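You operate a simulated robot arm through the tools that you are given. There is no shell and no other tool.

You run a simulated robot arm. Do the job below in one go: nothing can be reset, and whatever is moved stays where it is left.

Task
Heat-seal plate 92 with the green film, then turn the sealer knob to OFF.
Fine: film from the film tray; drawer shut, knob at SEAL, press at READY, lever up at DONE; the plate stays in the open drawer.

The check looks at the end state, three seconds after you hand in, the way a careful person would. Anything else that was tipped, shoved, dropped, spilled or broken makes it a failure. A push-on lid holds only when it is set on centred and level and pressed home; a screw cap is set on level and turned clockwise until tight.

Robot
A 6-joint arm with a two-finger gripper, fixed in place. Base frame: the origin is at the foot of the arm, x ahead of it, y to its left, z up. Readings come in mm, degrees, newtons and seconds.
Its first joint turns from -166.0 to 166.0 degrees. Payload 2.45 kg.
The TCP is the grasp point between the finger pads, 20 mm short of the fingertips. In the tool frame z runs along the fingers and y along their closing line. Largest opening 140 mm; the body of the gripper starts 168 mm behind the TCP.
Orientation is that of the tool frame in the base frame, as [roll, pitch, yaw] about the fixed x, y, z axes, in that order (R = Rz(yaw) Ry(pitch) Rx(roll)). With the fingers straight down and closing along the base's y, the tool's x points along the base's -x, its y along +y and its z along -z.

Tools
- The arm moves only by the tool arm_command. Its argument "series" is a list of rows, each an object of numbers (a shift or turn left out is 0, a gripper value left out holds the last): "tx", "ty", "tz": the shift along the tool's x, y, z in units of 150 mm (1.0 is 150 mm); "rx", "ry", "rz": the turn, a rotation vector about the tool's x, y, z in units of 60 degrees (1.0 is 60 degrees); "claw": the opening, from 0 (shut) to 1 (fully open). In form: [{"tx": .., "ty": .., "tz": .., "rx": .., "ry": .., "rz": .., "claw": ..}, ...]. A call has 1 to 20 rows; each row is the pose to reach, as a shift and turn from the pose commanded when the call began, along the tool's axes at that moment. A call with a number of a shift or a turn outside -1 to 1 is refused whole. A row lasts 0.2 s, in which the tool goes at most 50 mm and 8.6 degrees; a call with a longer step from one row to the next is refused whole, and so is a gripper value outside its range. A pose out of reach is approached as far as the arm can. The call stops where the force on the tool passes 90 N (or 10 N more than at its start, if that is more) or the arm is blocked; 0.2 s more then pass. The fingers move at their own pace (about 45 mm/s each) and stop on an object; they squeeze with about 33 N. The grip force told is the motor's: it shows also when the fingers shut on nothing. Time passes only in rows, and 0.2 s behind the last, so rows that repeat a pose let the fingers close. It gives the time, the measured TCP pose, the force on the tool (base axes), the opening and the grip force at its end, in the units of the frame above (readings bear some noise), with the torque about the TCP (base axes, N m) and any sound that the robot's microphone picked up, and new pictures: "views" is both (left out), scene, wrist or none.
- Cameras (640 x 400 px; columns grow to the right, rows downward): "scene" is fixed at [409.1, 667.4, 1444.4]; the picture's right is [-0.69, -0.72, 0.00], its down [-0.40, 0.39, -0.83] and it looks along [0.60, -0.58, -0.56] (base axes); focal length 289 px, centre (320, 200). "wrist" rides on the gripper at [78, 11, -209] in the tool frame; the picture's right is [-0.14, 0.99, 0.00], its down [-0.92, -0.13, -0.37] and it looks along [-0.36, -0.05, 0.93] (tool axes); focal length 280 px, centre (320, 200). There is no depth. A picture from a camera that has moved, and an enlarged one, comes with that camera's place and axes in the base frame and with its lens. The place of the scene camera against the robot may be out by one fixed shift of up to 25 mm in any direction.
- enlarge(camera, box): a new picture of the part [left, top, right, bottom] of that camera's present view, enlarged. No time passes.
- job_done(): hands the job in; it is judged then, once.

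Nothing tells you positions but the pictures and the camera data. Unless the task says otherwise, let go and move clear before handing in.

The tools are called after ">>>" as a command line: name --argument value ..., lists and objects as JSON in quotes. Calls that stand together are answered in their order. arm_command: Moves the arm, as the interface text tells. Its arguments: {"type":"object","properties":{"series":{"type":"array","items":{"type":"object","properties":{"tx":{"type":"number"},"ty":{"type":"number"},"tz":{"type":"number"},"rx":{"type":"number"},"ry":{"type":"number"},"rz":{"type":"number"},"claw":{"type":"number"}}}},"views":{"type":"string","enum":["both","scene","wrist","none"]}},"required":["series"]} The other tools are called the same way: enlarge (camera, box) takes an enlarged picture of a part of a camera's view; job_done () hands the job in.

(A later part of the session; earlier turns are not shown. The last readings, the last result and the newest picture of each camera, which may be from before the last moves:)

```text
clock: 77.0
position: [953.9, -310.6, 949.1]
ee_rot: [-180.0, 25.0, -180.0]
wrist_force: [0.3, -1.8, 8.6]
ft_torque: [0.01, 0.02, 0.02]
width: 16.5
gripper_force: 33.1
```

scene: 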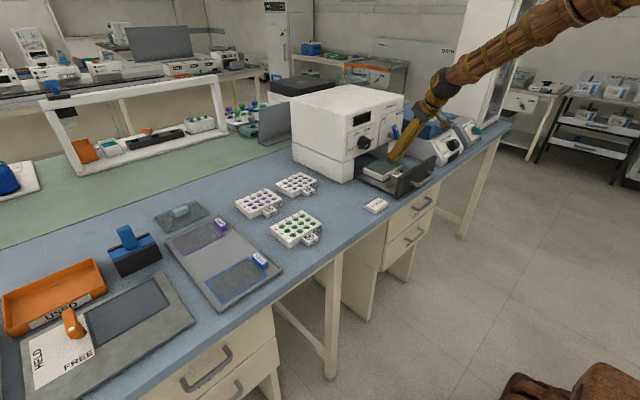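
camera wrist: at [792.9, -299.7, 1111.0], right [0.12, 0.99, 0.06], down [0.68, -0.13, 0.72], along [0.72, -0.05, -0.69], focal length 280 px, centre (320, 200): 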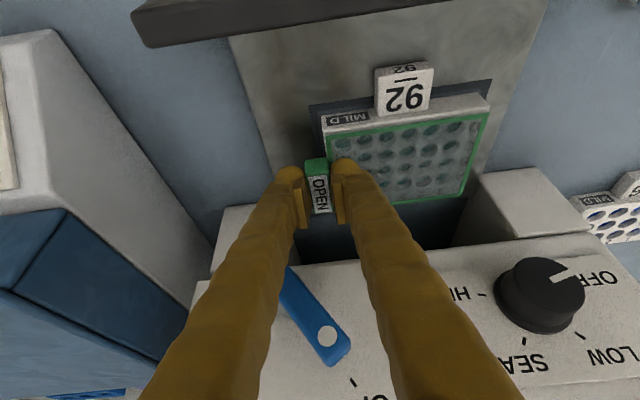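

Contact felt (≈9 N) with the film on the plate. Checking, then releasing the tab.

>>> arm_command --series '[{"claw": 0.14}, {"claw": 0.18}, {"claw": 0.2}, {"claw": 0.2}]' --views "both"

>>> enlarge --camera "wrist" --box '[240, 80, 500, 250]'

>>> enlarge --camera "scene" --box '[350, 140, 430, 195]'

```text
clock: 78.0
position: [953.1, -310.3, 949.5]
ee_rot: [-179.9, 25.1, -180.0]
wrist_force: [0.3, -0.6, 0.1]
ft_torque: [0.02, 0.03, -0.03]
width: 27.9
gripper_force: 0.1
camera wrist: at [793.2, -299.7, 1106.6], right [0.12, 0.99, 0.06], down [0.68, -0.13, 0.72], along [0.72, -0.05, -0.69], focal length 280 px, centre (320, 200)
```

scene: 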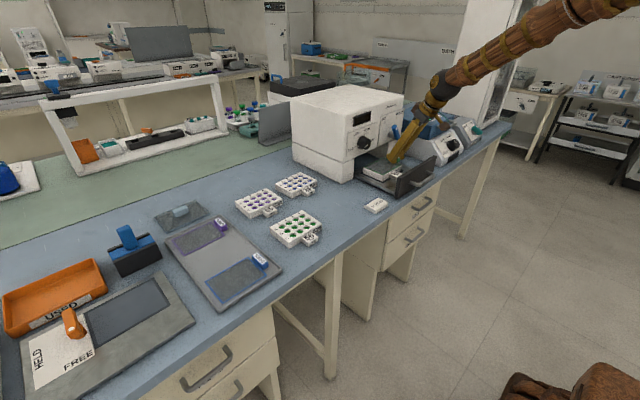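
wrist: 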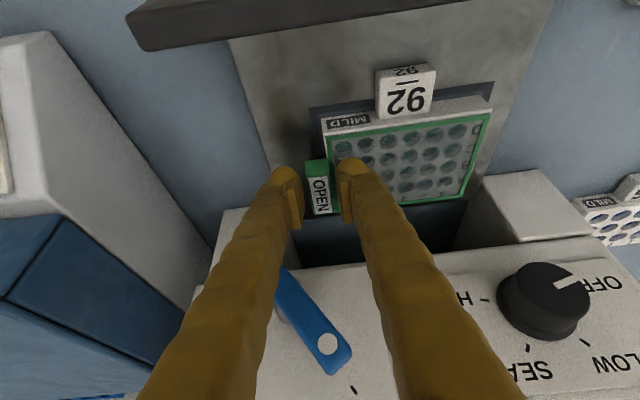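

```text
2.35 times, centred on (370, 165) of wrist
camera zoom: at [793.2, -299.7, 1106.6], right [0.12, 0.99, 0.06], down [0.68, -0.13, 0.72], along [0.72, -0.05, -0.69], focal length 660 px, centre (202, 282)
```

zoom: 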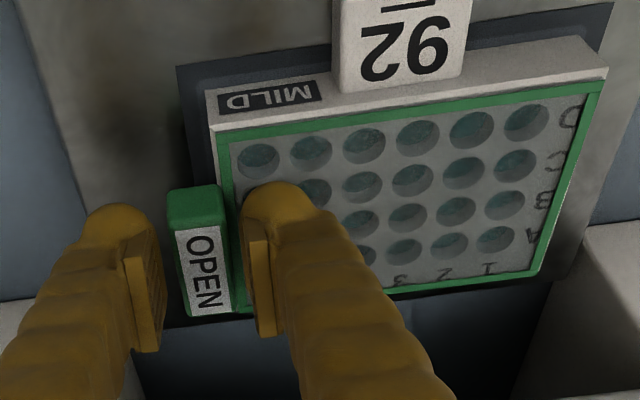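

```text
7.27 times, centred on (390, 168) of scene
camera zoom: at [409.1, 667.4, 1444.4], right [-0.69, -0.72, 0.0], down [-0.4, 0.39, -0.83], along [0.6, -0.58, -0.56], focal length 2105 px, centre (-189, 436)
```

zoom: 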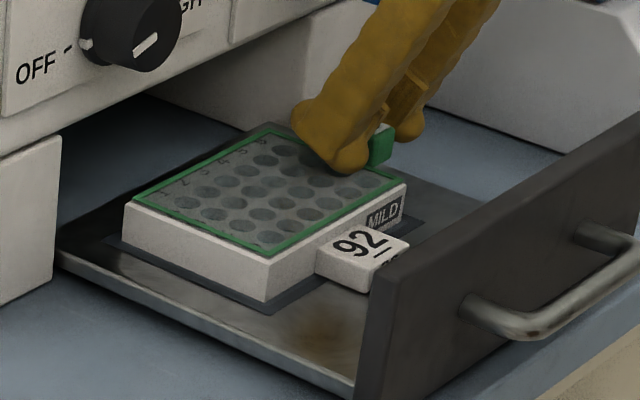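

The film lies square on the plate and is released. Retreating along the tool axis.

>>> arm_command --series '[{"tz": -0.05, "claw": 0.2}, {"tz": -0.12, "claw": 0.2}, {"tz": -0.25, "claw": 0.2}, {"tz": -0.45, "claw": 0.2}, {"tz": -0.7, "claw": 0.2}, {"tz": -0.95, "claw": 0.2}, {"tz": -0.95, "claw": 0.2}, {"tz": -0.95, "claw": 0.2}]' --views "both"

>>> enlarge --camera "wrist" --box '[280, 40, 500, 180]'

>>> enlarge --camera "scene" --box '[350, 140, 430, 195]'

```text
clock: 79.8
position: [893.5, -311.8, 1078.1]
ee_rot: [-180.0, 24.9, 180.0]
wrist_force: [-0.3, 0.4, -0.3]
ft_torque: [-0.02, 0.01, 0.02]
width: 28.1
gripper_force: 0.0
camera wrist: at [733.6, -301.5, 1234.4], right [0.12, 0.99, 0.06], down [0.68, -0.13, 0.72], along [0.72, -0.05, -0.69], focal length 280 px, centre (320, 200)
```

scene: 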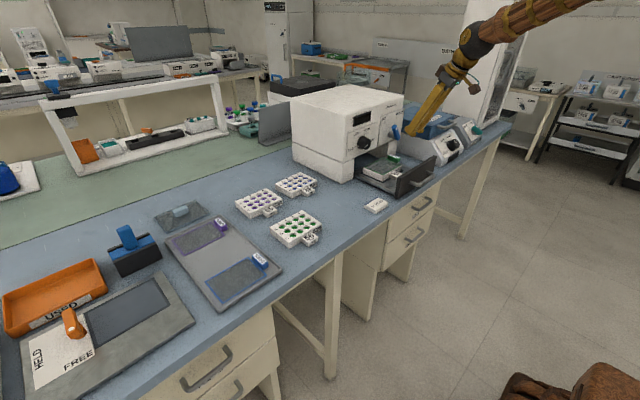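
wrist: 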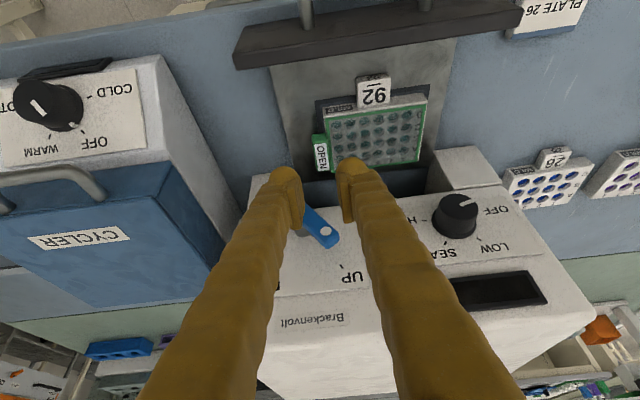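

```text
2.86 times, centred on (390, 110) of wrist
camera zoom: at [733.6, -301.5, 1234.4], right [0.12, 0.99, 0.06], down [0.68, -0.13, 0.72], along [0.72, -0.05, -0.69], focal length 801 px, centre (120, 457)
```

zoom: 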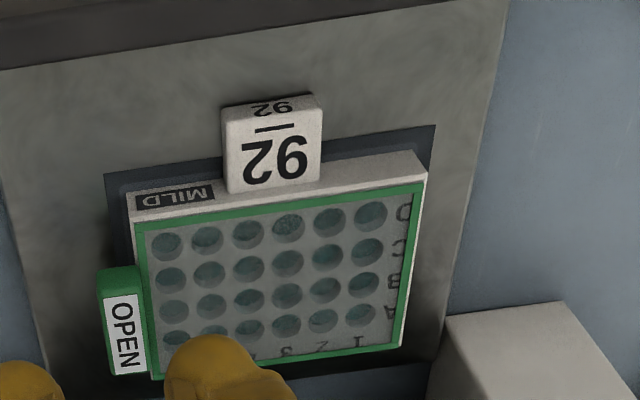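

```text
7.27 times, centred on (390, 168) of scene
camera zoom: at [409.1, 667.4, 1444.4], right [-0.69, -0.72, 0.0], down [-0.4, 0.39, -0.83], along [0.6, -0.58, -0.56], focal length 2105 px, centre (-189, 436)
```

zoom: 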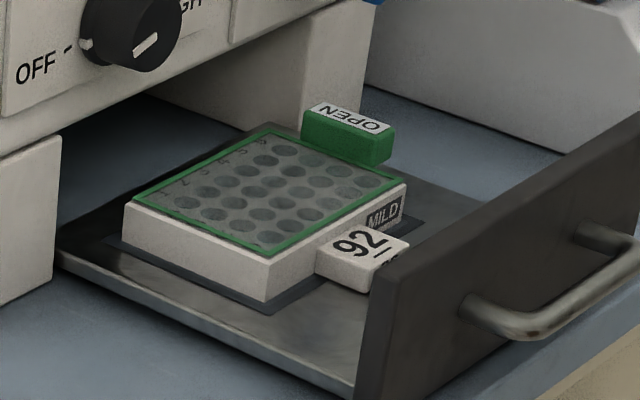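

The film is squarely in place. Next I'll back away and reorient to grip the drawer handle for closing.

>>> arm_command --series '[{"tx": 0.137, "ty": 0.077, "tz": -0.088, "ry": -0.097, "claw": 0.25}, {"tx": 0.273, "ty": 0.153, "tz": -0.176, "ry": -0.194, "claw": 0.25}, {"tx": 0.41, "ty": 0.23, "tz": -0.265, "ry": -0.292, "claw": 0.25}, {"tx": 0.546, "ty": 0.307, "tz": -0.353, "ry": -0.389, "claw": 0.25}, {"tx": 0.683, "ty": 0.383, "tz": -0.441, "ry": -0.486, "claw": 0.25}, {"tx": 0.819, "ty": 0.46, "tz": -0.529, "ry": -0.5833, "claw": 0.25}, {"tx": 0.819, "ty": 0.46, "tz": -0.529, "ry": -0.5833, "claw": 0.25}]' --views "none"

>>> arm_command --series '[{"rz": 0.125, "claw": 0.25}, {"rz": 0.25, "claw": 0.25}, {"rz": 0.375, "claw": 0.25}, {"rz": 0.5, "claw": 0.25}, {"rz": 0.625, "claw": 0.25}, {"rz": 0.75, "claw": 0.25}, {"rz": 0.875, "claw": 0.25}, {"rz": 1.0, "claw": 0.25}]' --views "none"

>>> arm_command --series '[{"rz": 0.125, "claw": 0.25}, {"rz": 0.25, "claw": 0.25}, {"rz": 0.375, "claw": 0.25}, {"rz": 0.5, "claw": 0.25}, {"rz": 0.5, "claw": 0.25}]' --views "both"

```text
clock: 81.4
position: [747.9, -241.4, 1098.6]
ee_rot: [-180.0, 59.9, -180.0]
wrist_force: [0.3, 0.2, 0.0]
ft_torque: [0.02, 0.01, -0.05]
width: 34.8
gripper_force: 0.0
```

```text
clock: 83.2
position: [749.8, -241.4, 1100.1]
ee_rot: [123.7, 25.7, 106.1]
wrist_force: [0.5, 0.6, 0.5]
ft_torque: [-0.01, 0.01, 0.01]
width: 35.0
gripper_force: 0.0
```

```text
clock: 84.4
position: [747.2, -241.9, 1098.9]
ee_rot: [120.0, -0.1, 90.1]
wrist_force: [0.0, 0.8, 0.4]
ft_torque: [-0.01, 0.0, -0.01]
width: 35.1
gripper_force: 0.0
camera wrist: at [571.9, -163.0, 1213.8], right [0.5, -0.14, 0.86], down [-0.38, -0.92, 0.07], along [0.78, -0.36, -0.51], focal length 280 px, centre (320, 200)
```

scene: 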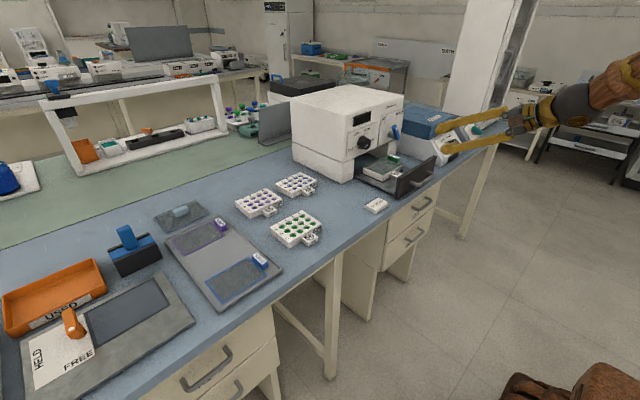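
wrist: 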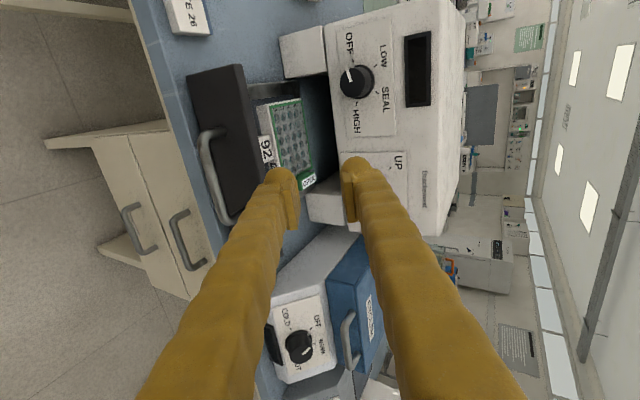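

Descending to the handle pre-grasp (same path I left by, reversed).

>>> arm_command --series '[{"tx": -0.005, "ty": -0.17, "tz": 0.1, "claw": 0.25}, {"tx": -0.01, "ty": -0.34, "tz": 0.2, "claw": 0.25}, {"tx": -0.015, "ty": -0.52, "tz": 0.3, "claw": 0.25}, {"tx": -0.015, "ty": -0.69, "tz": 0.4, "claw": 0.25}, {"tx": -0.015, "ty": -0.855, "tz": 0.5, "claw": 0.25}, {"tx": -0.015, "ty": -0.855, "tz": 0.5, "claw": 0.25}, {"tx": -0.015, "ty": -0.855, "tz": 0.5, "claw": 0.25}]' --views "both"

>>> enlarge --camera "wrist" --box '[240, 80, 400, 240]'

>>> enlarge --camera "scene" --box '[370, 140, 470, 210]'

```text
clock: 86.0
position: [749.8, -244.3, 950.1]
ee_rot: [120.1, 0.1, 90.0]
wrist_force: [-0.4, 0.1, -0.3]
ft_torque: [0.0, 0.03, 0.01]
width: 35.0
gripper_force: 0.1
camera wrist: at [574.5, -166.2, 1065.5], right [0.5, -0.14, 0.86], down [-0.38, -0.92, 0.07], along [0.78, -0.36, -0.51], focal length 280 px, centre (320, 200)
```

scene: 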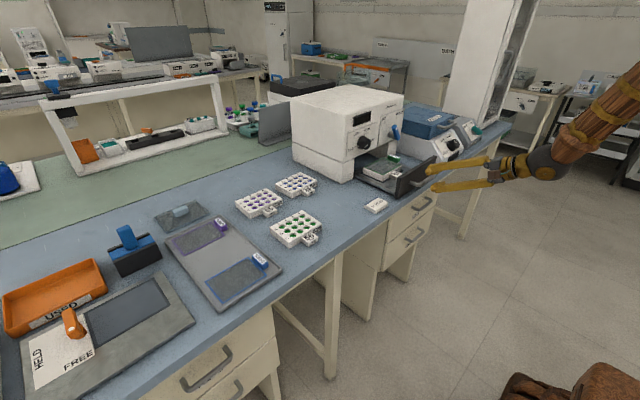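
wrist: 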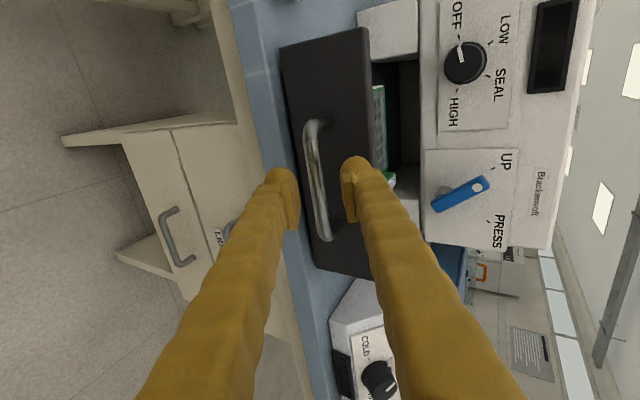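

```text
2.50 times, centred on (320, 160) of wrist
camera zoom: at [574.5, -166.2, 1065.5], right [0.5, -0.14, 0.86], down [-0.38, -0.92, 0.07], along [0.78, -0.36, -0.51], focal length 701 px, centre (320, 300)
```

zoom: 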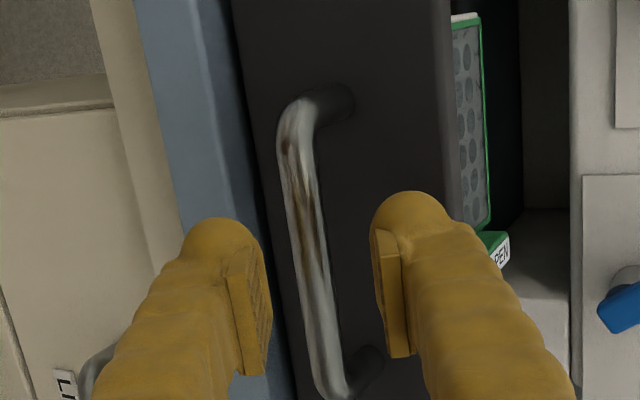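

```text
5.71 times, centred on (420, 175) of scene
camera zoom: at [409.1, 667.4, 1444.4], right [-0.69, -0.72, 0.0], down [-0.4, 0.39, -0.83], along [0.6, -0.58, -0.56], focal length 1654 px, centre (-251, 343)
```

zoom: 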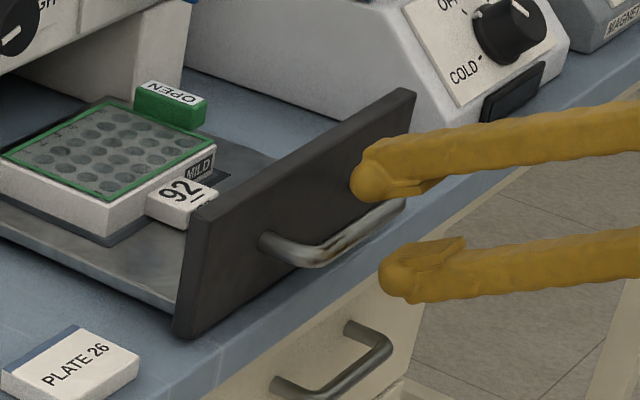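

Advancing 36 mm to straddle the bar and closing.

>>> arm_command --series '[{"tz": 0.08, "claw": 0.25}, {"tz": 0.16, "claw": 0.25}, {"tz": 0.24, "claw": 0.25}, {"tz": 0.24, "claw": 0.25}, {"tz": 0.24, "claw": 0.15}, {"tz": 0.24, "claw": 0.05}, {"tz": 0.24, "claw": 0.0}, {"tz": 0.24, "claw": 0.0}, {"tz": 0.24, "claw": 0.0}]' --views "both"

>>> enlarge --camera "scene" --box '[350, 130, 450, 200]'

```text
clock: 88.0
position: [781.8, -242.8, 930.5]
ee_rot: [120.2, 0.1, 90.0]
wrist_force: [-0.9, -1.7, -31.4]
ft_torque: [-0.52, -0.03, 0.25]
width: 9.3
gripper_force: 36.6
camera wrist: at [605.2, -165.5, 1045.8], right [0.5, -0.14, 0.86], down [-0.38, -0.92, 0.07], along [0.78, -0.36, -0.51], focal length 280 px, centre (320, 200)
```

scene: 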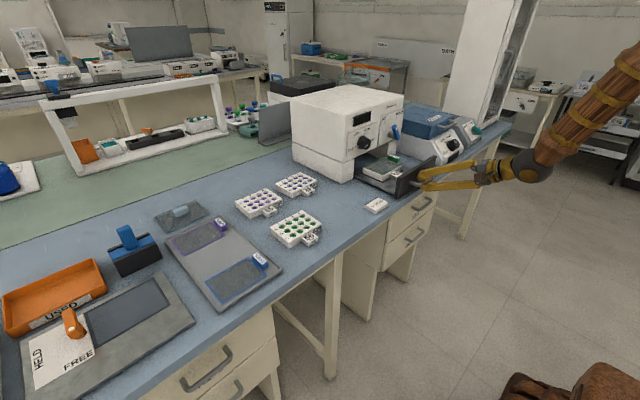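
wrist: 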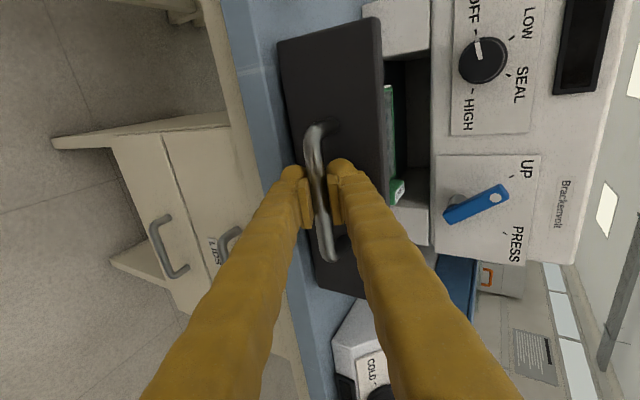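

```text
5.71 times, centred on (400, 165) of scene
camera zoom: at [409.1, 667.4, 1444.4], right [-0.69, -0.72, 0.0], down [-0.4, 0.39, -0.83], along [0.6, -0.58, -0.56], focal length 1654 px, centre (-137, 400)
```

zoom: 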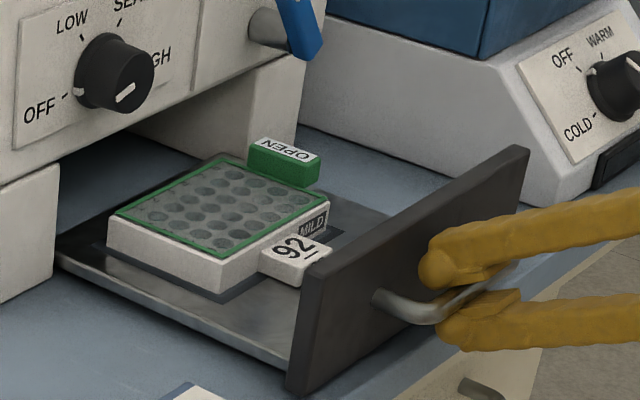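

Handle gripped. Pushing the drawer in slowly (40 mm/s) with a gentle start so the plate and film don't shift.

>>> arm_command --series '[{"tz": 0.0206, "ty": 0.0042, "claw": 0.0}, {"tz": 0.0495, "ty": 0.0209, "claw": 0.0}, {"tz": 0.0899, "ty": 0.0442, "claw": 0.0}, {"tz": 0.1361, "ty": 0.0709, "claw": 0.0}, {"tz": 0.1823, "ty": 0.0975, "claw": 0.0}, {"tz": 0.2285, "ty": 0.1242, "claw": 0.0}, {"tz": 0.2747, "ty": 0.1509, "claw": 0.0}, {"tz": 0.3209, "ty": 0.1775, "claw": 0.0}, {"tz": 0.3671, "ty": 0.2042, "claw": 0.0}, {"tz": 0.4133, "ty": 0.2309, "claw": 0.0}, {"tz": 0.4594, "ty": 0.2575, "claw": 0.0}, {"tz": 0.5056, "ty": 0.2842, "claw": 0.0}, {"tz": 0.54, "ty": 0.304, "claw": 0.0}, {"tz": 0.56, "ty": 0.3155, "claw": 0.0}]' --views "both"

>>> enlarge --camera "scene" --box '[330, 120, 430, 190]'

```text
clock: 91.0
position: [876.2, -244.5, 931.8]
ee_rot: [120.1, 0.0, 90.0]
wrist_force: [-1.5, 3.7, -27.0]
ft_torque: [-0.47, 0.01, 0.16]
width: 9.3
gripper_force: 36.6
camera wrist: at [699.8, -165.6, 1045.6], right [0.5, -0.14, 0.86], down [-0.38, -0.92, 0.07], along [0.78, -0.36, -0.51], focal length 280 px, centre (320, 200)
```

scene: 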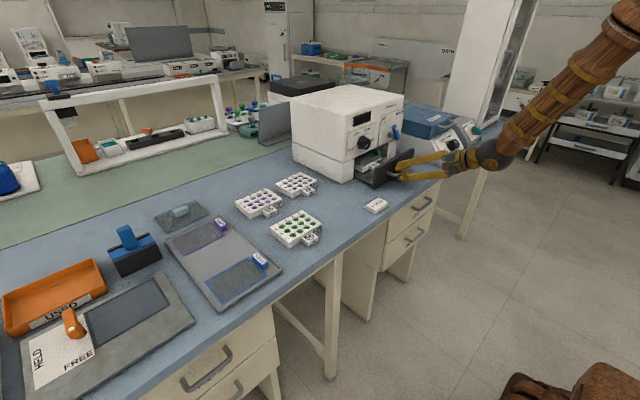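
wrist: 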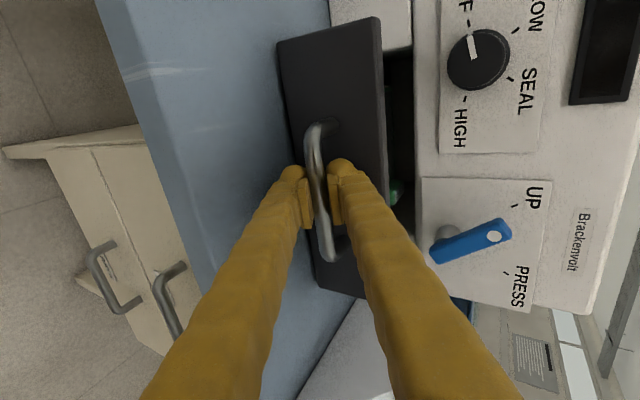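

```text
5.71 times, centred on (380, 155) of scene
camera zoom: at [409.1, 667.4, 1444.4], right [-0.69, -0.72, 0.0], down [-0.4, 0.39, -0.83], along [0.6, -0.58, -0.56], focal length 1654 px, centre (-23, 457)
```

zoom: 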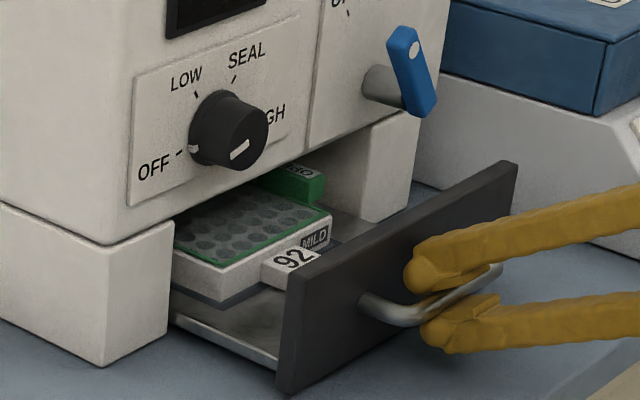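

Smooth so far. Continuing to fully close (~93 mm more).

>>> arm_command --series '[{"tz": 0.02, "ty": 0.0054, "claw": 0.0}, {"tz": 0.0489, "ty": 0.0221, "claw": 0.0}, {"tz": 0.0893, "ty": 0.0454, "claw": 0.0}, {"tz": 0.1355, "ty": 0.0721, "claw": 0.0}, {"tz": 0.1817, "ty": 0.0987, "claw": 0.0}, {"tz": 0.2279, "ty": 0.1254, "claw": 0.0}, {"tz": 0.2741, "ty": 0.1521, "claw": 0.0}, {"tz": 0.3203, "ty": 0.1787, "claw": 0.0}, {"tz": 0.3665, "ty": 0.2054, "claw": 0.0}, {"tz": 0.4127, "ty": 0.2321, "claw": 0.0}, {"tz": 0.4588, "ty": 0.2587, "claw": 0.0}, {"tz": 0.4935, "ty": 0.2787, "claw": 0.0}, {"tz": 0.517, "ty": 0.292, "claw": 0.0}, {"tz": 0.5339, "ty": 0.302, "claw": 0.0}, {"tz": 0.5397, "ty": 0.3054, "claw": 0.0}]' --views "both"

>>> enlarge --camera "scene" --box '[330, 100, 430, 180]'

```text
clock: 94.2
position: [969.8, -243.1, 930.0]
ee_rot: [120.0, 0.0, 90.0]
wrist_force: [1.5, 19.1, 8.3]
ft_torque: [-0.41, -0.01, 0.31]
width: 9.4
gripper_force: 37.2
camera wrist: at [793.1, -165.6, 1045.1], right [0.49, -0.14, 0.86], down [-0.38, -0.92, 0.07], along [0.78, -0.37, -0.51], focal length 280 px, centre (320, 200)
```

scene: 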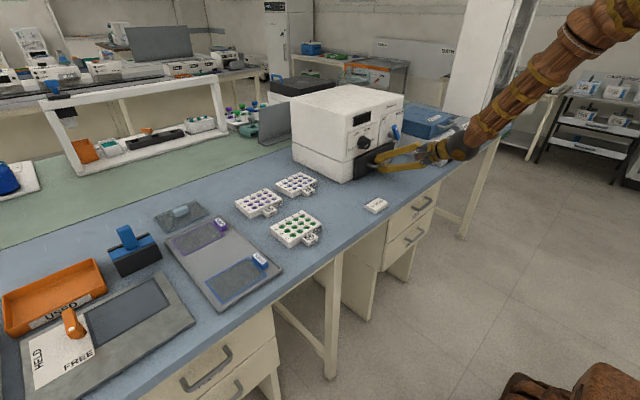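
wrist: 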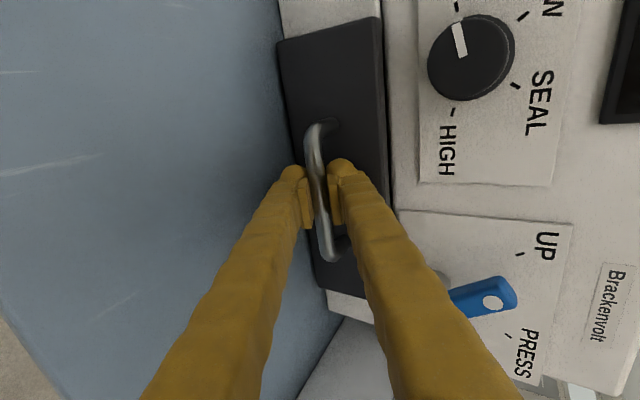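

```text
5.00 times, centred on (380, 140) of scene
camera zoom: at [409.1, 667.4, 1444.4], right [-0.69, -0.72, 0.0], down [-0.4, 0.39, -0.83], along [0.6, -0.58, -0.56], focal length 1447 px, centre (20, 500)
```

zoom: 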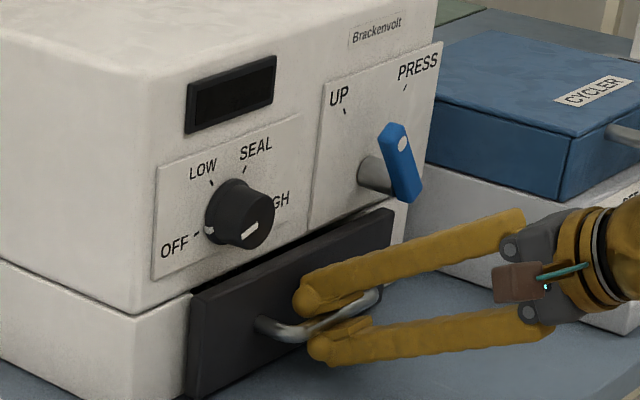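

Almost shut. Nudging a bit more to feel the stop.

>>> arm_command --series '[{"tz": 0.0058, "ty": 0.0033, "claw": 0.0}, {"tz": 0.0115, "ty": 0.0067, "claw": 0.0}, {"tz": 0.0173, "ty": 0.01, "claw": 0.0}, {"tz": 0.0173, "ty": 0.01, "claw": 0.0}]' --views "none"

>>> enlarge --camera "scene" --box '[330, 100, 430, 180]'

```text
clock: 95.2
position: [970.4, -244.3, 929.7]
ee_rot: [120.0, 0.1, 89.9]
wrist_force: [-0.1, 10.2, 11.5]
ft_torque: [-0.42, -0.02, 0.31]
width: 9.4
gripper_force: 36.9
```

```text
5.00 times, centred on (380, 140) of scene
camera zoom: at [409.1, 667.4, 1444.4], right [-0.69, -0.72, 0.0], down [-0.4, 0.39, -0.83], along [0.6, -0.58, -0.56], focal length 1447 px, centre (20, 500)
```

zoom: 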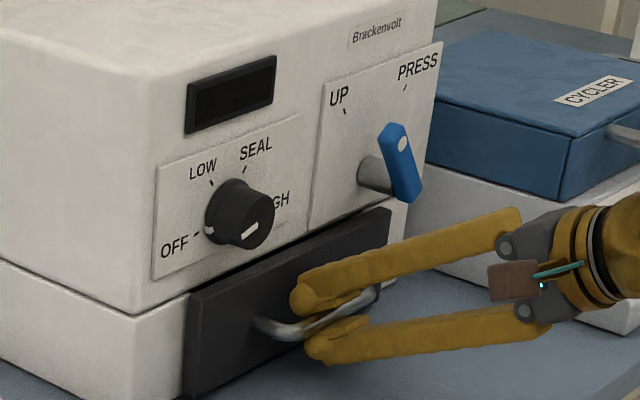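

No stop force yet. Continuing in small steps.

>>> arm_command --series '[{"tz": 0.0115, "ty": 0.0067, "claw": 0.0}, {"tz": 0.0231, "ty": 0.0133, "claw": 0.0}, {"tz": 0.0289, "ty": 0.0167, "claw": 0.0}, {"tz": 0.0289, "ty": 0.0167, "claw": 0.0}]' --views "wrist"

>>> enlarge --camera "scene" --box '[330, 100, 430, 180]'

```text
clock: 96.2
position: [976.8, -243.6, 929.1]
ee_rot: [120.1, -0.1, 89.9]
wrist_force: [-31.3, -8.5, -3.9]
ft_torque: [-0.52, 0.0, 0.32]
width: 9.0
gripper_force: 36.7
camera wrist: at [800.8, -165.5, 1043.9], right [0.5, -0.14, 0.86], down [-0.38, -0.92, 0.07], along [0.78, -0.37, -0.51], focal length 280 px, centre (320, 200)
```

wrist: 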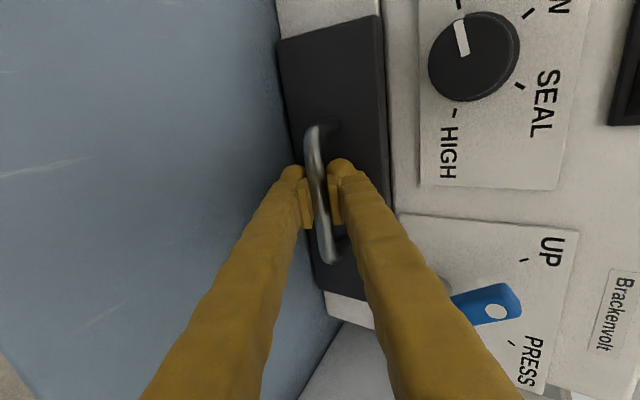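

```text
5.00 times, centred on (380, 140) of scene
camera zoom: at [409.1, 667.4, 1444.4], right [-0.69, -0.72, 0.0], down [-0.4, 0.39, -0.83], along [0.6, -0.58, -0.56], focal length 1447 px, centre (20, 500)
```

zoom: 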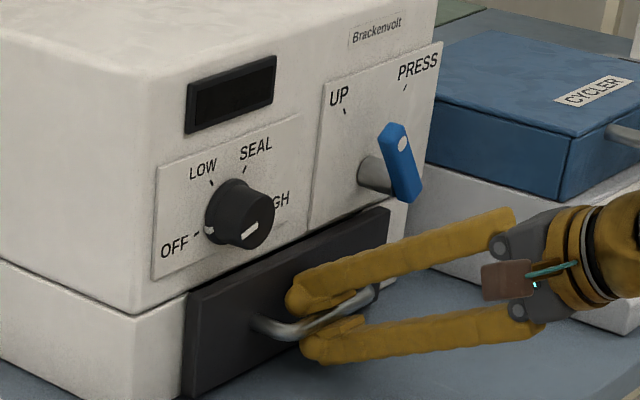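

The stop is felt (−31 N), so the drawer is shut. Releasing with a small opening and backing off.

>>> arm_command --series '[{"tz": -0.004, "claw": 0.1}, {"tz": -0.004, "claw": 0.15}, {"tz": -0.004, "claw": 0.15}, {"tz": -0.08, "claw": 0.15}, {"tz": -0.2, "claw": 0.15}, {"tz": -0.4, "claw": 0.15}, {"tz": -0.65, "claw": 0.3}, {"tz": -0.9, "claw": 0.4}, {"tz": -0.9, "claw": 0.45}]' --views "both"

>>> enlarge --camera "scene" --box '[330, 100, 430, 180]'

```text
clock: 98.2
position: [859.9, -243.4, 1000.5]
ee_rot: [120.0, 0.0, 90.0]
wrist_force: [0.2, -0.5, 0.2]
ft_torque: [0.04, 0.02, 0.01]
width: 63.3
gripper_force: 0.0
camera wrist: at [684.7, -165.9, 1115.7], right [0.5, -0.14, 0.86], down [-0.38, -0.92, 0.07], along [0.78, -0.36, -0.51], focal length 280 px, centre (320, 200)
```

scene: 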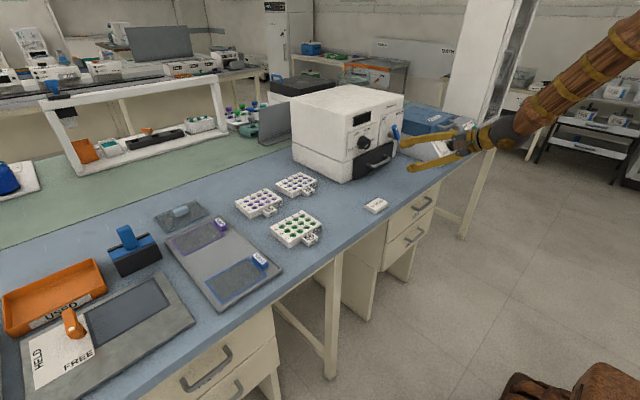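
wrist: 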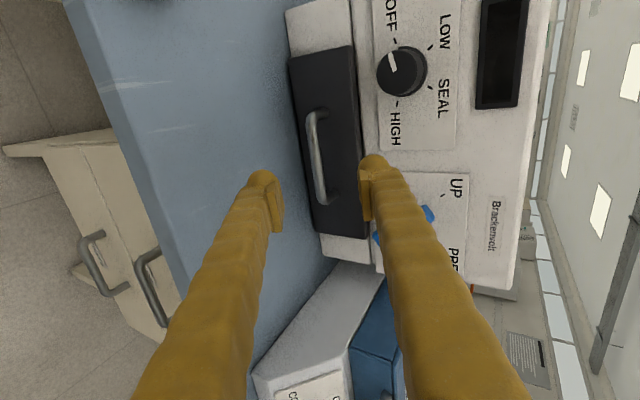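

```text
5.00 times, centred on (380, 140) of scene
camera zoom: at [409.1, 667.4, 1444.4], right [-0.69, -0.72, 0.0], down [-0.4, 0.39, -0.83], along [0.6, -0.58, -0.56], focal length 1447 px, centre (20, 500)
```

zoom: 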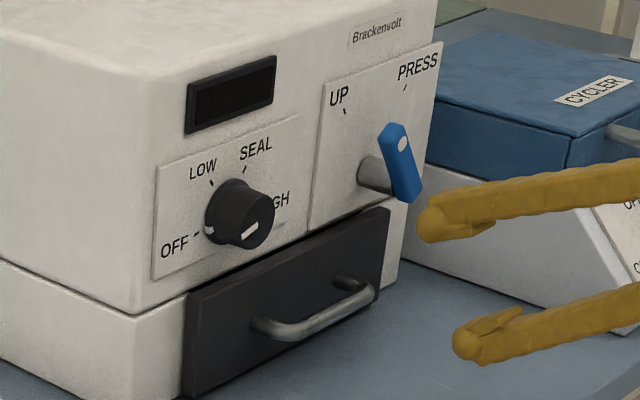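

The drawer is shut. Now I'll level the tool to horizontal in front of the knob and pre-rotate for the 140° clockwise turn.

>>> arm_command --series '[{"tx": 0.104, "ty": 0.038, "tz": -0.006, "rx": -0.1, "claw": 0.45}, {"tx": 0.208, "ty": 0.076, "tz": -0.013, "rx": -0.2, "claw": 0.45}, {"tx": 0.312, "ty": 0.113, "tz": -0.019, "rx": -0.3, "claw": 0.45}, {"tx": 0.416, "ty": 0.151, "tz": -0.026, "rx": -0.4, "claw": 0.45}, {"tx": 0.52, "ty": 0.189, "tz": -0.032, "rx": -0.5, "claw": 0.45}, {"tx": 0.52, "ty": 0.189, "tz": -0.032, "rx": -0.5, "claw": 0.45}]' --views "wrist"

>>> arm_command --series '[{"rz": -0.14}, {"rz": -0.28}, {"rz": -0.42}, {"rz": -0.56}, {"rz": -0.7}, {"rz": -0.84}, {"rz": -0.98}, {"rz": -1.0}]' --views "none"

>>> arm_command --series '[{"rz": -0.14}, {"rz": -0.28}, {"rz": -0.42}, {"rz": -0.56}, {"rz": -0.7}, {"rz": -0.84}, {"rz": -0.98}, {"rz": -1.0}]' --views "none"

>>> arm_command --series '[{"rz": -0.111}, {"rz": -0.222}, {"rz": -0.333}, {"rz": -0.333}]' --views "both"

```text
clock: 99.6
position: [871.0, -165.3, 1026.6]
ee_rot: [89.8, 0.0, 90.1]
wrist_force: [0.3, -0.5, -0.2]
ft_torque: [0.03, 0.0, -0.03]
width: 62.8
gripper_force: 0.0
camera wrist: at [661.6, -86.8, 1038.7], right [0.0, -0.14, 0.99], down [-0.37, -0.92, -0.13], along [0.93, -0.36, -0.05], focal length 280 px, centre (320, 200)
```

wrist: 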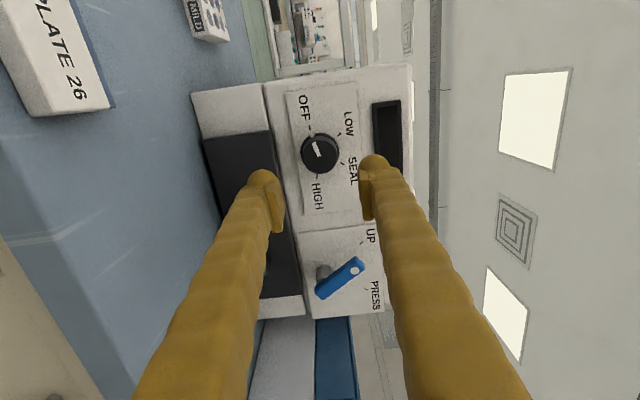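

```text
clock: 101.4
position: [869.5, -165.6, 1024.3]
ee_rot: [90.1, 60.1, 90.0]
wrist_force: [-0.3, -0.2, 0.5]
ft_torque: [-0.01, 0.02, -0.03]
width: 63.1
gripper_force: 0.1
```

```text
clock: 103.2
position: [870.5, -167.1, 1026.5]
ee_rot: [92.5, 87.6, 92.8]
wrist_force: [-0.4, -0.2, -0.6]
ft_torque: [0.0, 0.0, 0.02]
width: 63.0
gripper_force: 0.1
out of reach, approached as far as the arm can: row 4, 5, 6, 7, 8
```

```text
clock: 104.2
position: [870.1, -166.7, 1026.0]
ee_rot: [92.5, 87.6, 92.7]
wrist_force: [-0.1, 0.2, 0.5]
ft_torque: [-0.03, 0.04, 0.01]
width: 62.9
gripper_force: 0.0
out of reach, approached as far as the arm can: row 1, 2, 3, 4
camera wrist: at [660.3, -153.4, 949.1], right [0.0, 0.98, 0.18], down [-0.37, -0.17, 0.92], along [0.93, -0.06, 0.36], focal length 280 px, centre (320, 200)
```

scene: 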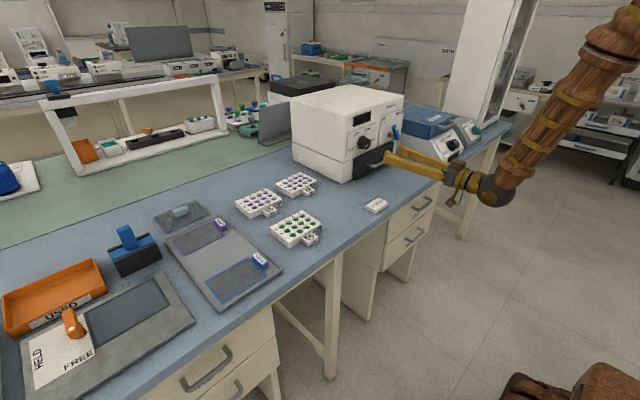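
wrist: 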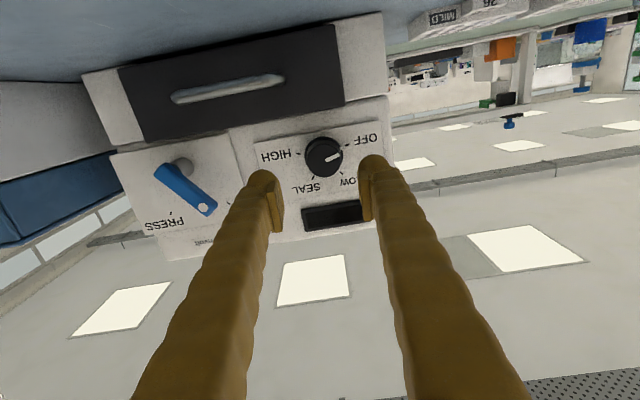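

The wrist hits a limit near zero roll, so I'll work from positive roll angles instead. Rotating back positive.

>>> arm_command --series '[{"rz": 0.14}, {"rz": 0.28}, {"rz": 0.42}, {"rz": 0.56}, {"rz": 0.7}, {"rz": 0.84}, {"rz": 0.98}, {"rz": 1.0}, {"rz": 1.0}]' --views "wrist"

```text
clock: 106.2
position: [871.2, -165.5, 1025.7]
ee_rot: [90.1, 27.5, 90.2]
wrist_force: [0.4, -0.3, 0.4]
ft_torque: [0.02, 0.0, 0.03]
width: 62.9
gripper_force: 0.0
camera wrist: at [660.5, -92.0, 999.8], right [0.0, 0.34, 0.94], down [-0.36, -0.88, 0.31], along [0.93, -0.34, 0.12], focal length 280 px, centre (320, 200)
```

wrist: 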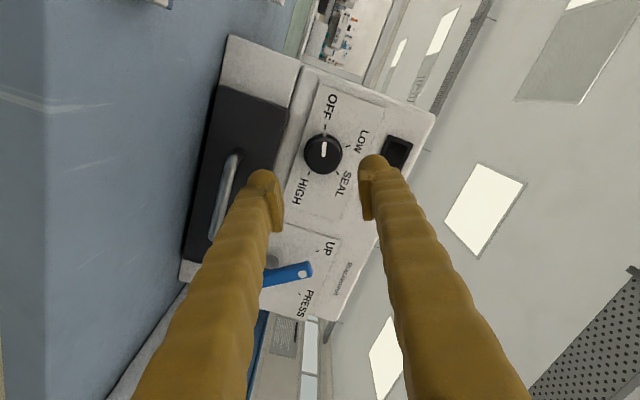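

The roll is now 62°. I'll zoom on the knob to refine its axis location relative to the tool.

>>> enlarge --camera "wrist" --box '[275, 80, 395, 200]'

>>> enlarge --camera "scene" --box '[330, 100, 430, 180]'

```text
3.33 times, centred on (335, 140) of wrist
camera zoom: at [660.5, -92.0, 999.8], right [0.0, 0.34, 0.94], down [-0.36, -0.88, 0.31], along [0.93, -0.34, 0.12], focal length 935 px, centre (270, 400)
```

zoom: 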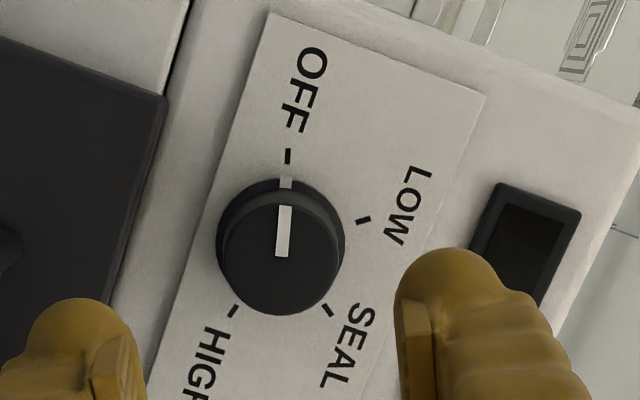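

```text
5.00 times, centred on (380, 140) of scene
camera zoom: at [409.1, 667.4, 1444.4], right [-0.69, -0.72, 0.0], down [-0.4, 0.39, -0.83], along [0.6, -0.58, -0.56], focal length 1447 px, centre (20, 500)
```

zoom: 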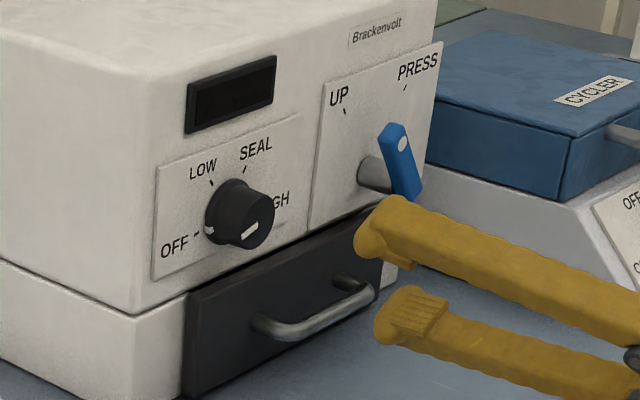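

The knob axis is near (y −162.5, z 1028) with its cap front at x≈992. Rotating to roll ≈20° and approaching closer for another check.

>>> arm_command --series '[{"tx": 0.0107, "ty": 0.0228, "tz": 0.06, "rz": -0.12}, {"tx": 0.0107, "ty": 0.0228, "tz": 0.13, "rz": -0.24}, {"tx": 0.0107, "ty": 0.0228, "tz": 0.2, "rz": -0.36}, {"tx": 0.0107, "ty": 0.0228, "tz": 0.27, "rz": -0.48}, {"tx": 0.0107, "ty": 0.0228, "tz": 0.33, "rz": -0.6}, {"tx": 0.0107, "ty": 0.0228, "tz": 0.393, "rz": -0.708}, {"tx": 0.0107, "ty": 0.0228, "tz": 0.393, "rz": -0.708}, {"tx": 0.0107, "ty": 0.0228, "tz": 0.393, "rz": -0.708}]' --views "both"

>>> enlarge --camera "wrist" --box '[255, 80, 395, 220]'

>>> enlarge --camera "scene" --box '[330, 100, 430, 180]'

```text
clock: 108.0
position: [930.9, -161.6, 1026.1]
ee_rot: [90.2, 70.1, 90.4]
wrist_force: [-0.1, 0.2, 0.1]
ft_torque: [0.02, 0.0, -0.01]
width: 63.1
gripper_force: 0.1
camera wrist: at [720.6, -126.3, 958.0], right [0.0, 0.88, 0.47], down [-0.37, -0.44, 0.82], along [0.93, -0.17, 0.32], focal length 280 px, centre (320, 200)
```

scene: 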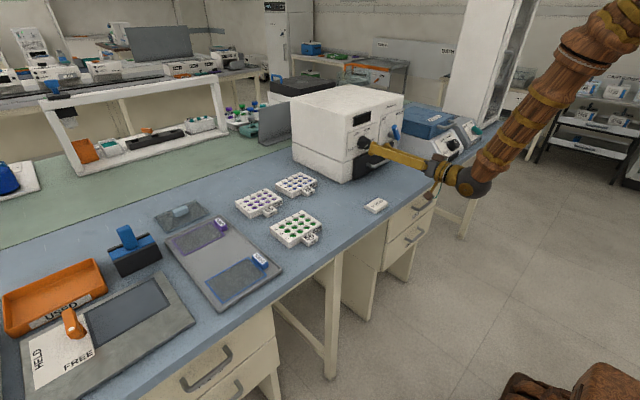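
wrist: 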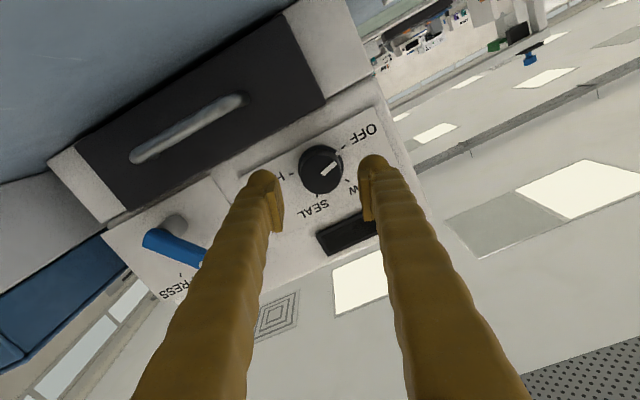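

```text
2.86 times, centred on (325, 150) of wrist
camera zoom: at [720.6, -126.3, 958.0], right [0.0, 0.88, 0.47], down [-0.37, -0.44, 0.82], along [0.93, -0.17, 0.32], focal length 801 px, centre (306, 343)
```

zoom: 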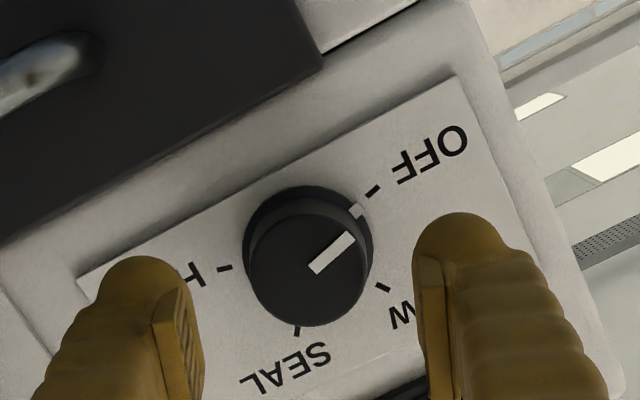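

```text
5.00 times, centred on (380, 140) of scene
camera zoom: at [409.1, 667.4, 1444.4], right [-0.69, -0.72, 0.0], down [-0.4, 0.39, -0.83], along [0.6, -0.58, -0.56], focal length 1447 px, centre (20, 500)
```

zoom: 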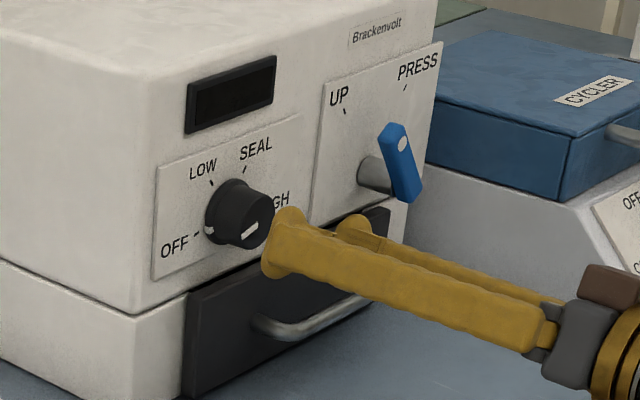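

The axis is confirmed at (y −162.4, z 1027.4). Advancing to surround the knob cap.

>>> arm_command --series '[{"tx": -0.01, "ty": -0.002, "tz": 0.1}, {"tx": -0.01, "ty": -0.002, "tz": 0.2}, {"tx": -0.01, "ty": -0.002, "tz": 0.28}, {"tx": -0.01, "ty": -0.002, "tz": 0.34}, {"tx": -0.01, "ty": -0.002, "tz": 0.385}, {"tx": -0.01, "ty": -0.002, "tz": 0.385}]' --views "both"

>>> enlarge --camera "wrist" --box '[245, 90, 395, 240]'

>>> enlarge --camera "scene" --box '[330, 100, 430, 180]'

```text
clock: 109.4
position: [987.0, -163.8, 1028.8]
ee_rot: [90.2, 70.2, 90.7]
wrist_force: [0.0, -0.7, -1.1]
ft_torque: [0.06, 0.0, 0.03]
width: 62.7
gripper_force: 0.0
camera wrist: at [776.6, -128.1, 959.6], right [-0.01, 0.88, 0.47], down [-0.36, -0.44, 0.82], along [0.93, -0.17, 0.32], focal length 280 px, centre (320, 200)
```

scene: 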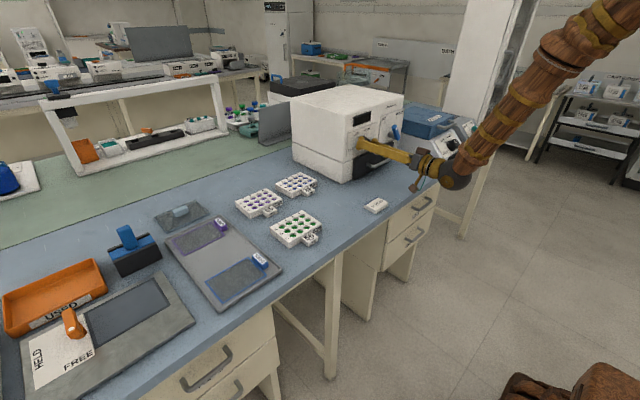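
wrist: 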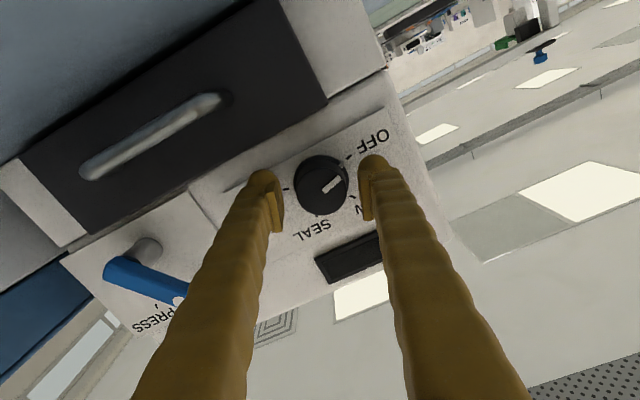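

```text
2.67 times, centred on (320, 165) of wrist
camera zoom: at [776.6, -128.1, 959.6], right [-0.01, 0.88, 0.47], down [-0.36, -0.44, 0.82], along [0.93, -0.17, 0.32], focal length 748 px, centre (320, 293)
```

zoom: 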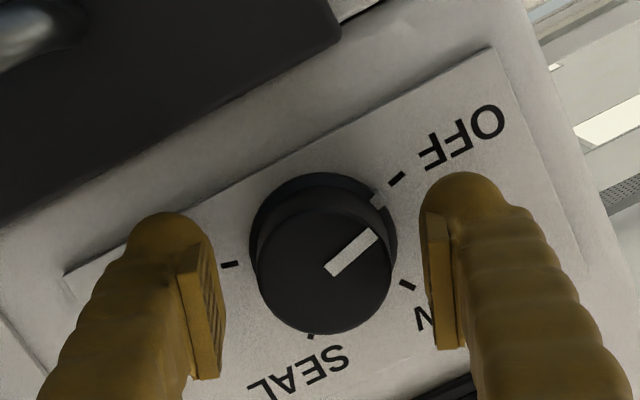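

```text
5.00 times, centred on (380, 140) of scene
camera zoom: at [409.1, 667.4, 1444.4], right [-0.69, -0.72, 0.0], down [-0.4, 0.39, -0.83], along [0.6, -0.58, -0.56], focal length 1447 px, centre (20, 500)
```

zoom: 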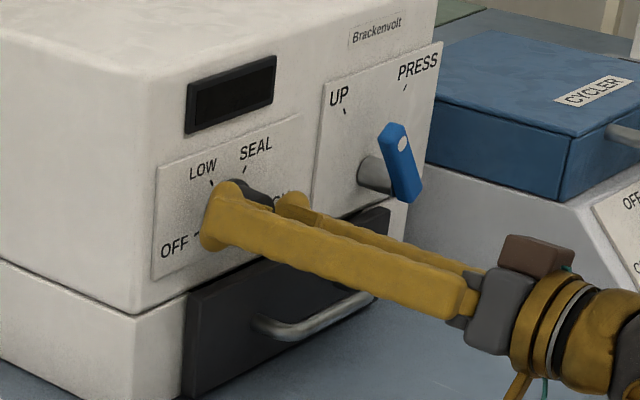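

The tool axis is within ~3 mm of the knob axis. Making a small correction and closing on the knob.

>>> arm_command --series '[{"tx": 0.014, "ty": 0.0091, "tz": 0.015, "claw": 0.45}, {"tx": 0.014, "ty": 0.0091, "tz": 0.015, "claw": 0.38}, {"tx": 0.014, "ty": 0.0091, "tz": 0.015, "claw": 0.3}, {"tx": 0.014, "ty": 0.0091, "tz": 0.015, "claw": 0.25}, {"tx": 0.014, "ty": 0.0091, "tz": 0.015, "claw": 0.2}, {"tx": 0.014, "ty": 0.0091, "tz": 0.015, "claw": 0.2}, {"tx": 0.014, "ty": 0.0091, "tz": 0.015, "claw": 0.2}]' --views "both"

>>> enlarge --camera "wrist" --box '[245, 90, 395, 240]'

```text
clock: 111.0
position: [990.4, -162.0, 1026.5]
ee_rot: [90.5, 70.0, 90.9]
wrist_force: [4.6, -6.5, -2.0]
ft_torque: [0.01, 0.04, -0.09]
width: 40.5
gripper_force: 45.3
camera wrist: at [778.9, -126.7, 958.3], right [-0.01, 0.88, 0.47], down [-0.36, -0.44, 0.82], along [0.93, -0.16, 0.32], focal length 280 px, centre (320, 200)
```

scene: 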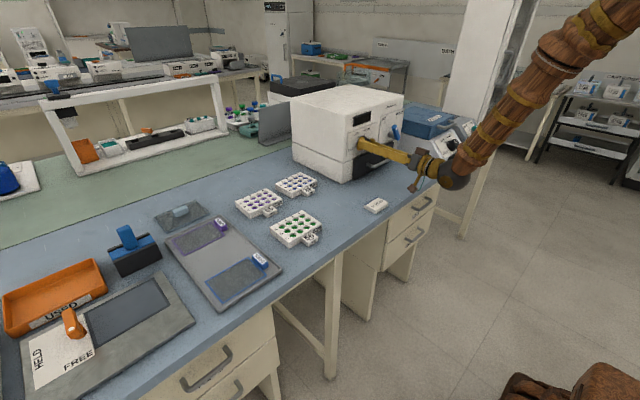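
wrist: 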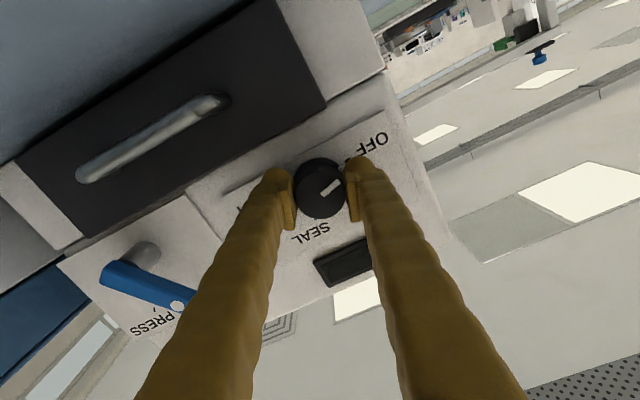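

```text
2.67 times, centred on (320, 165) of wrist
camera zoom: at [778.9, -126.7, 958.3], right [-0.01, 0.88, 0.47], down [-0.36, -0.44, 0.82], along [0.93, -0.16, 0.32], focal length 748 px, centre (320, 293)
```

zoom: 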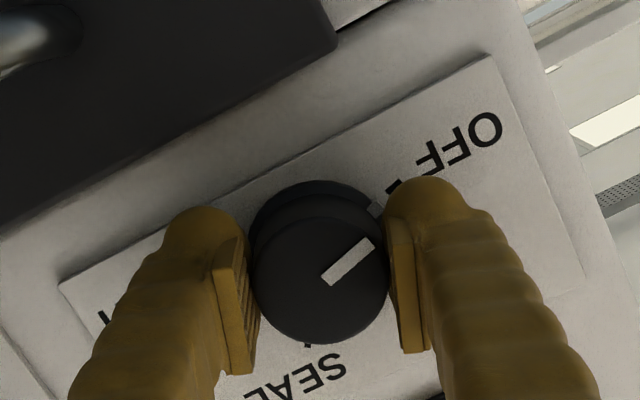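

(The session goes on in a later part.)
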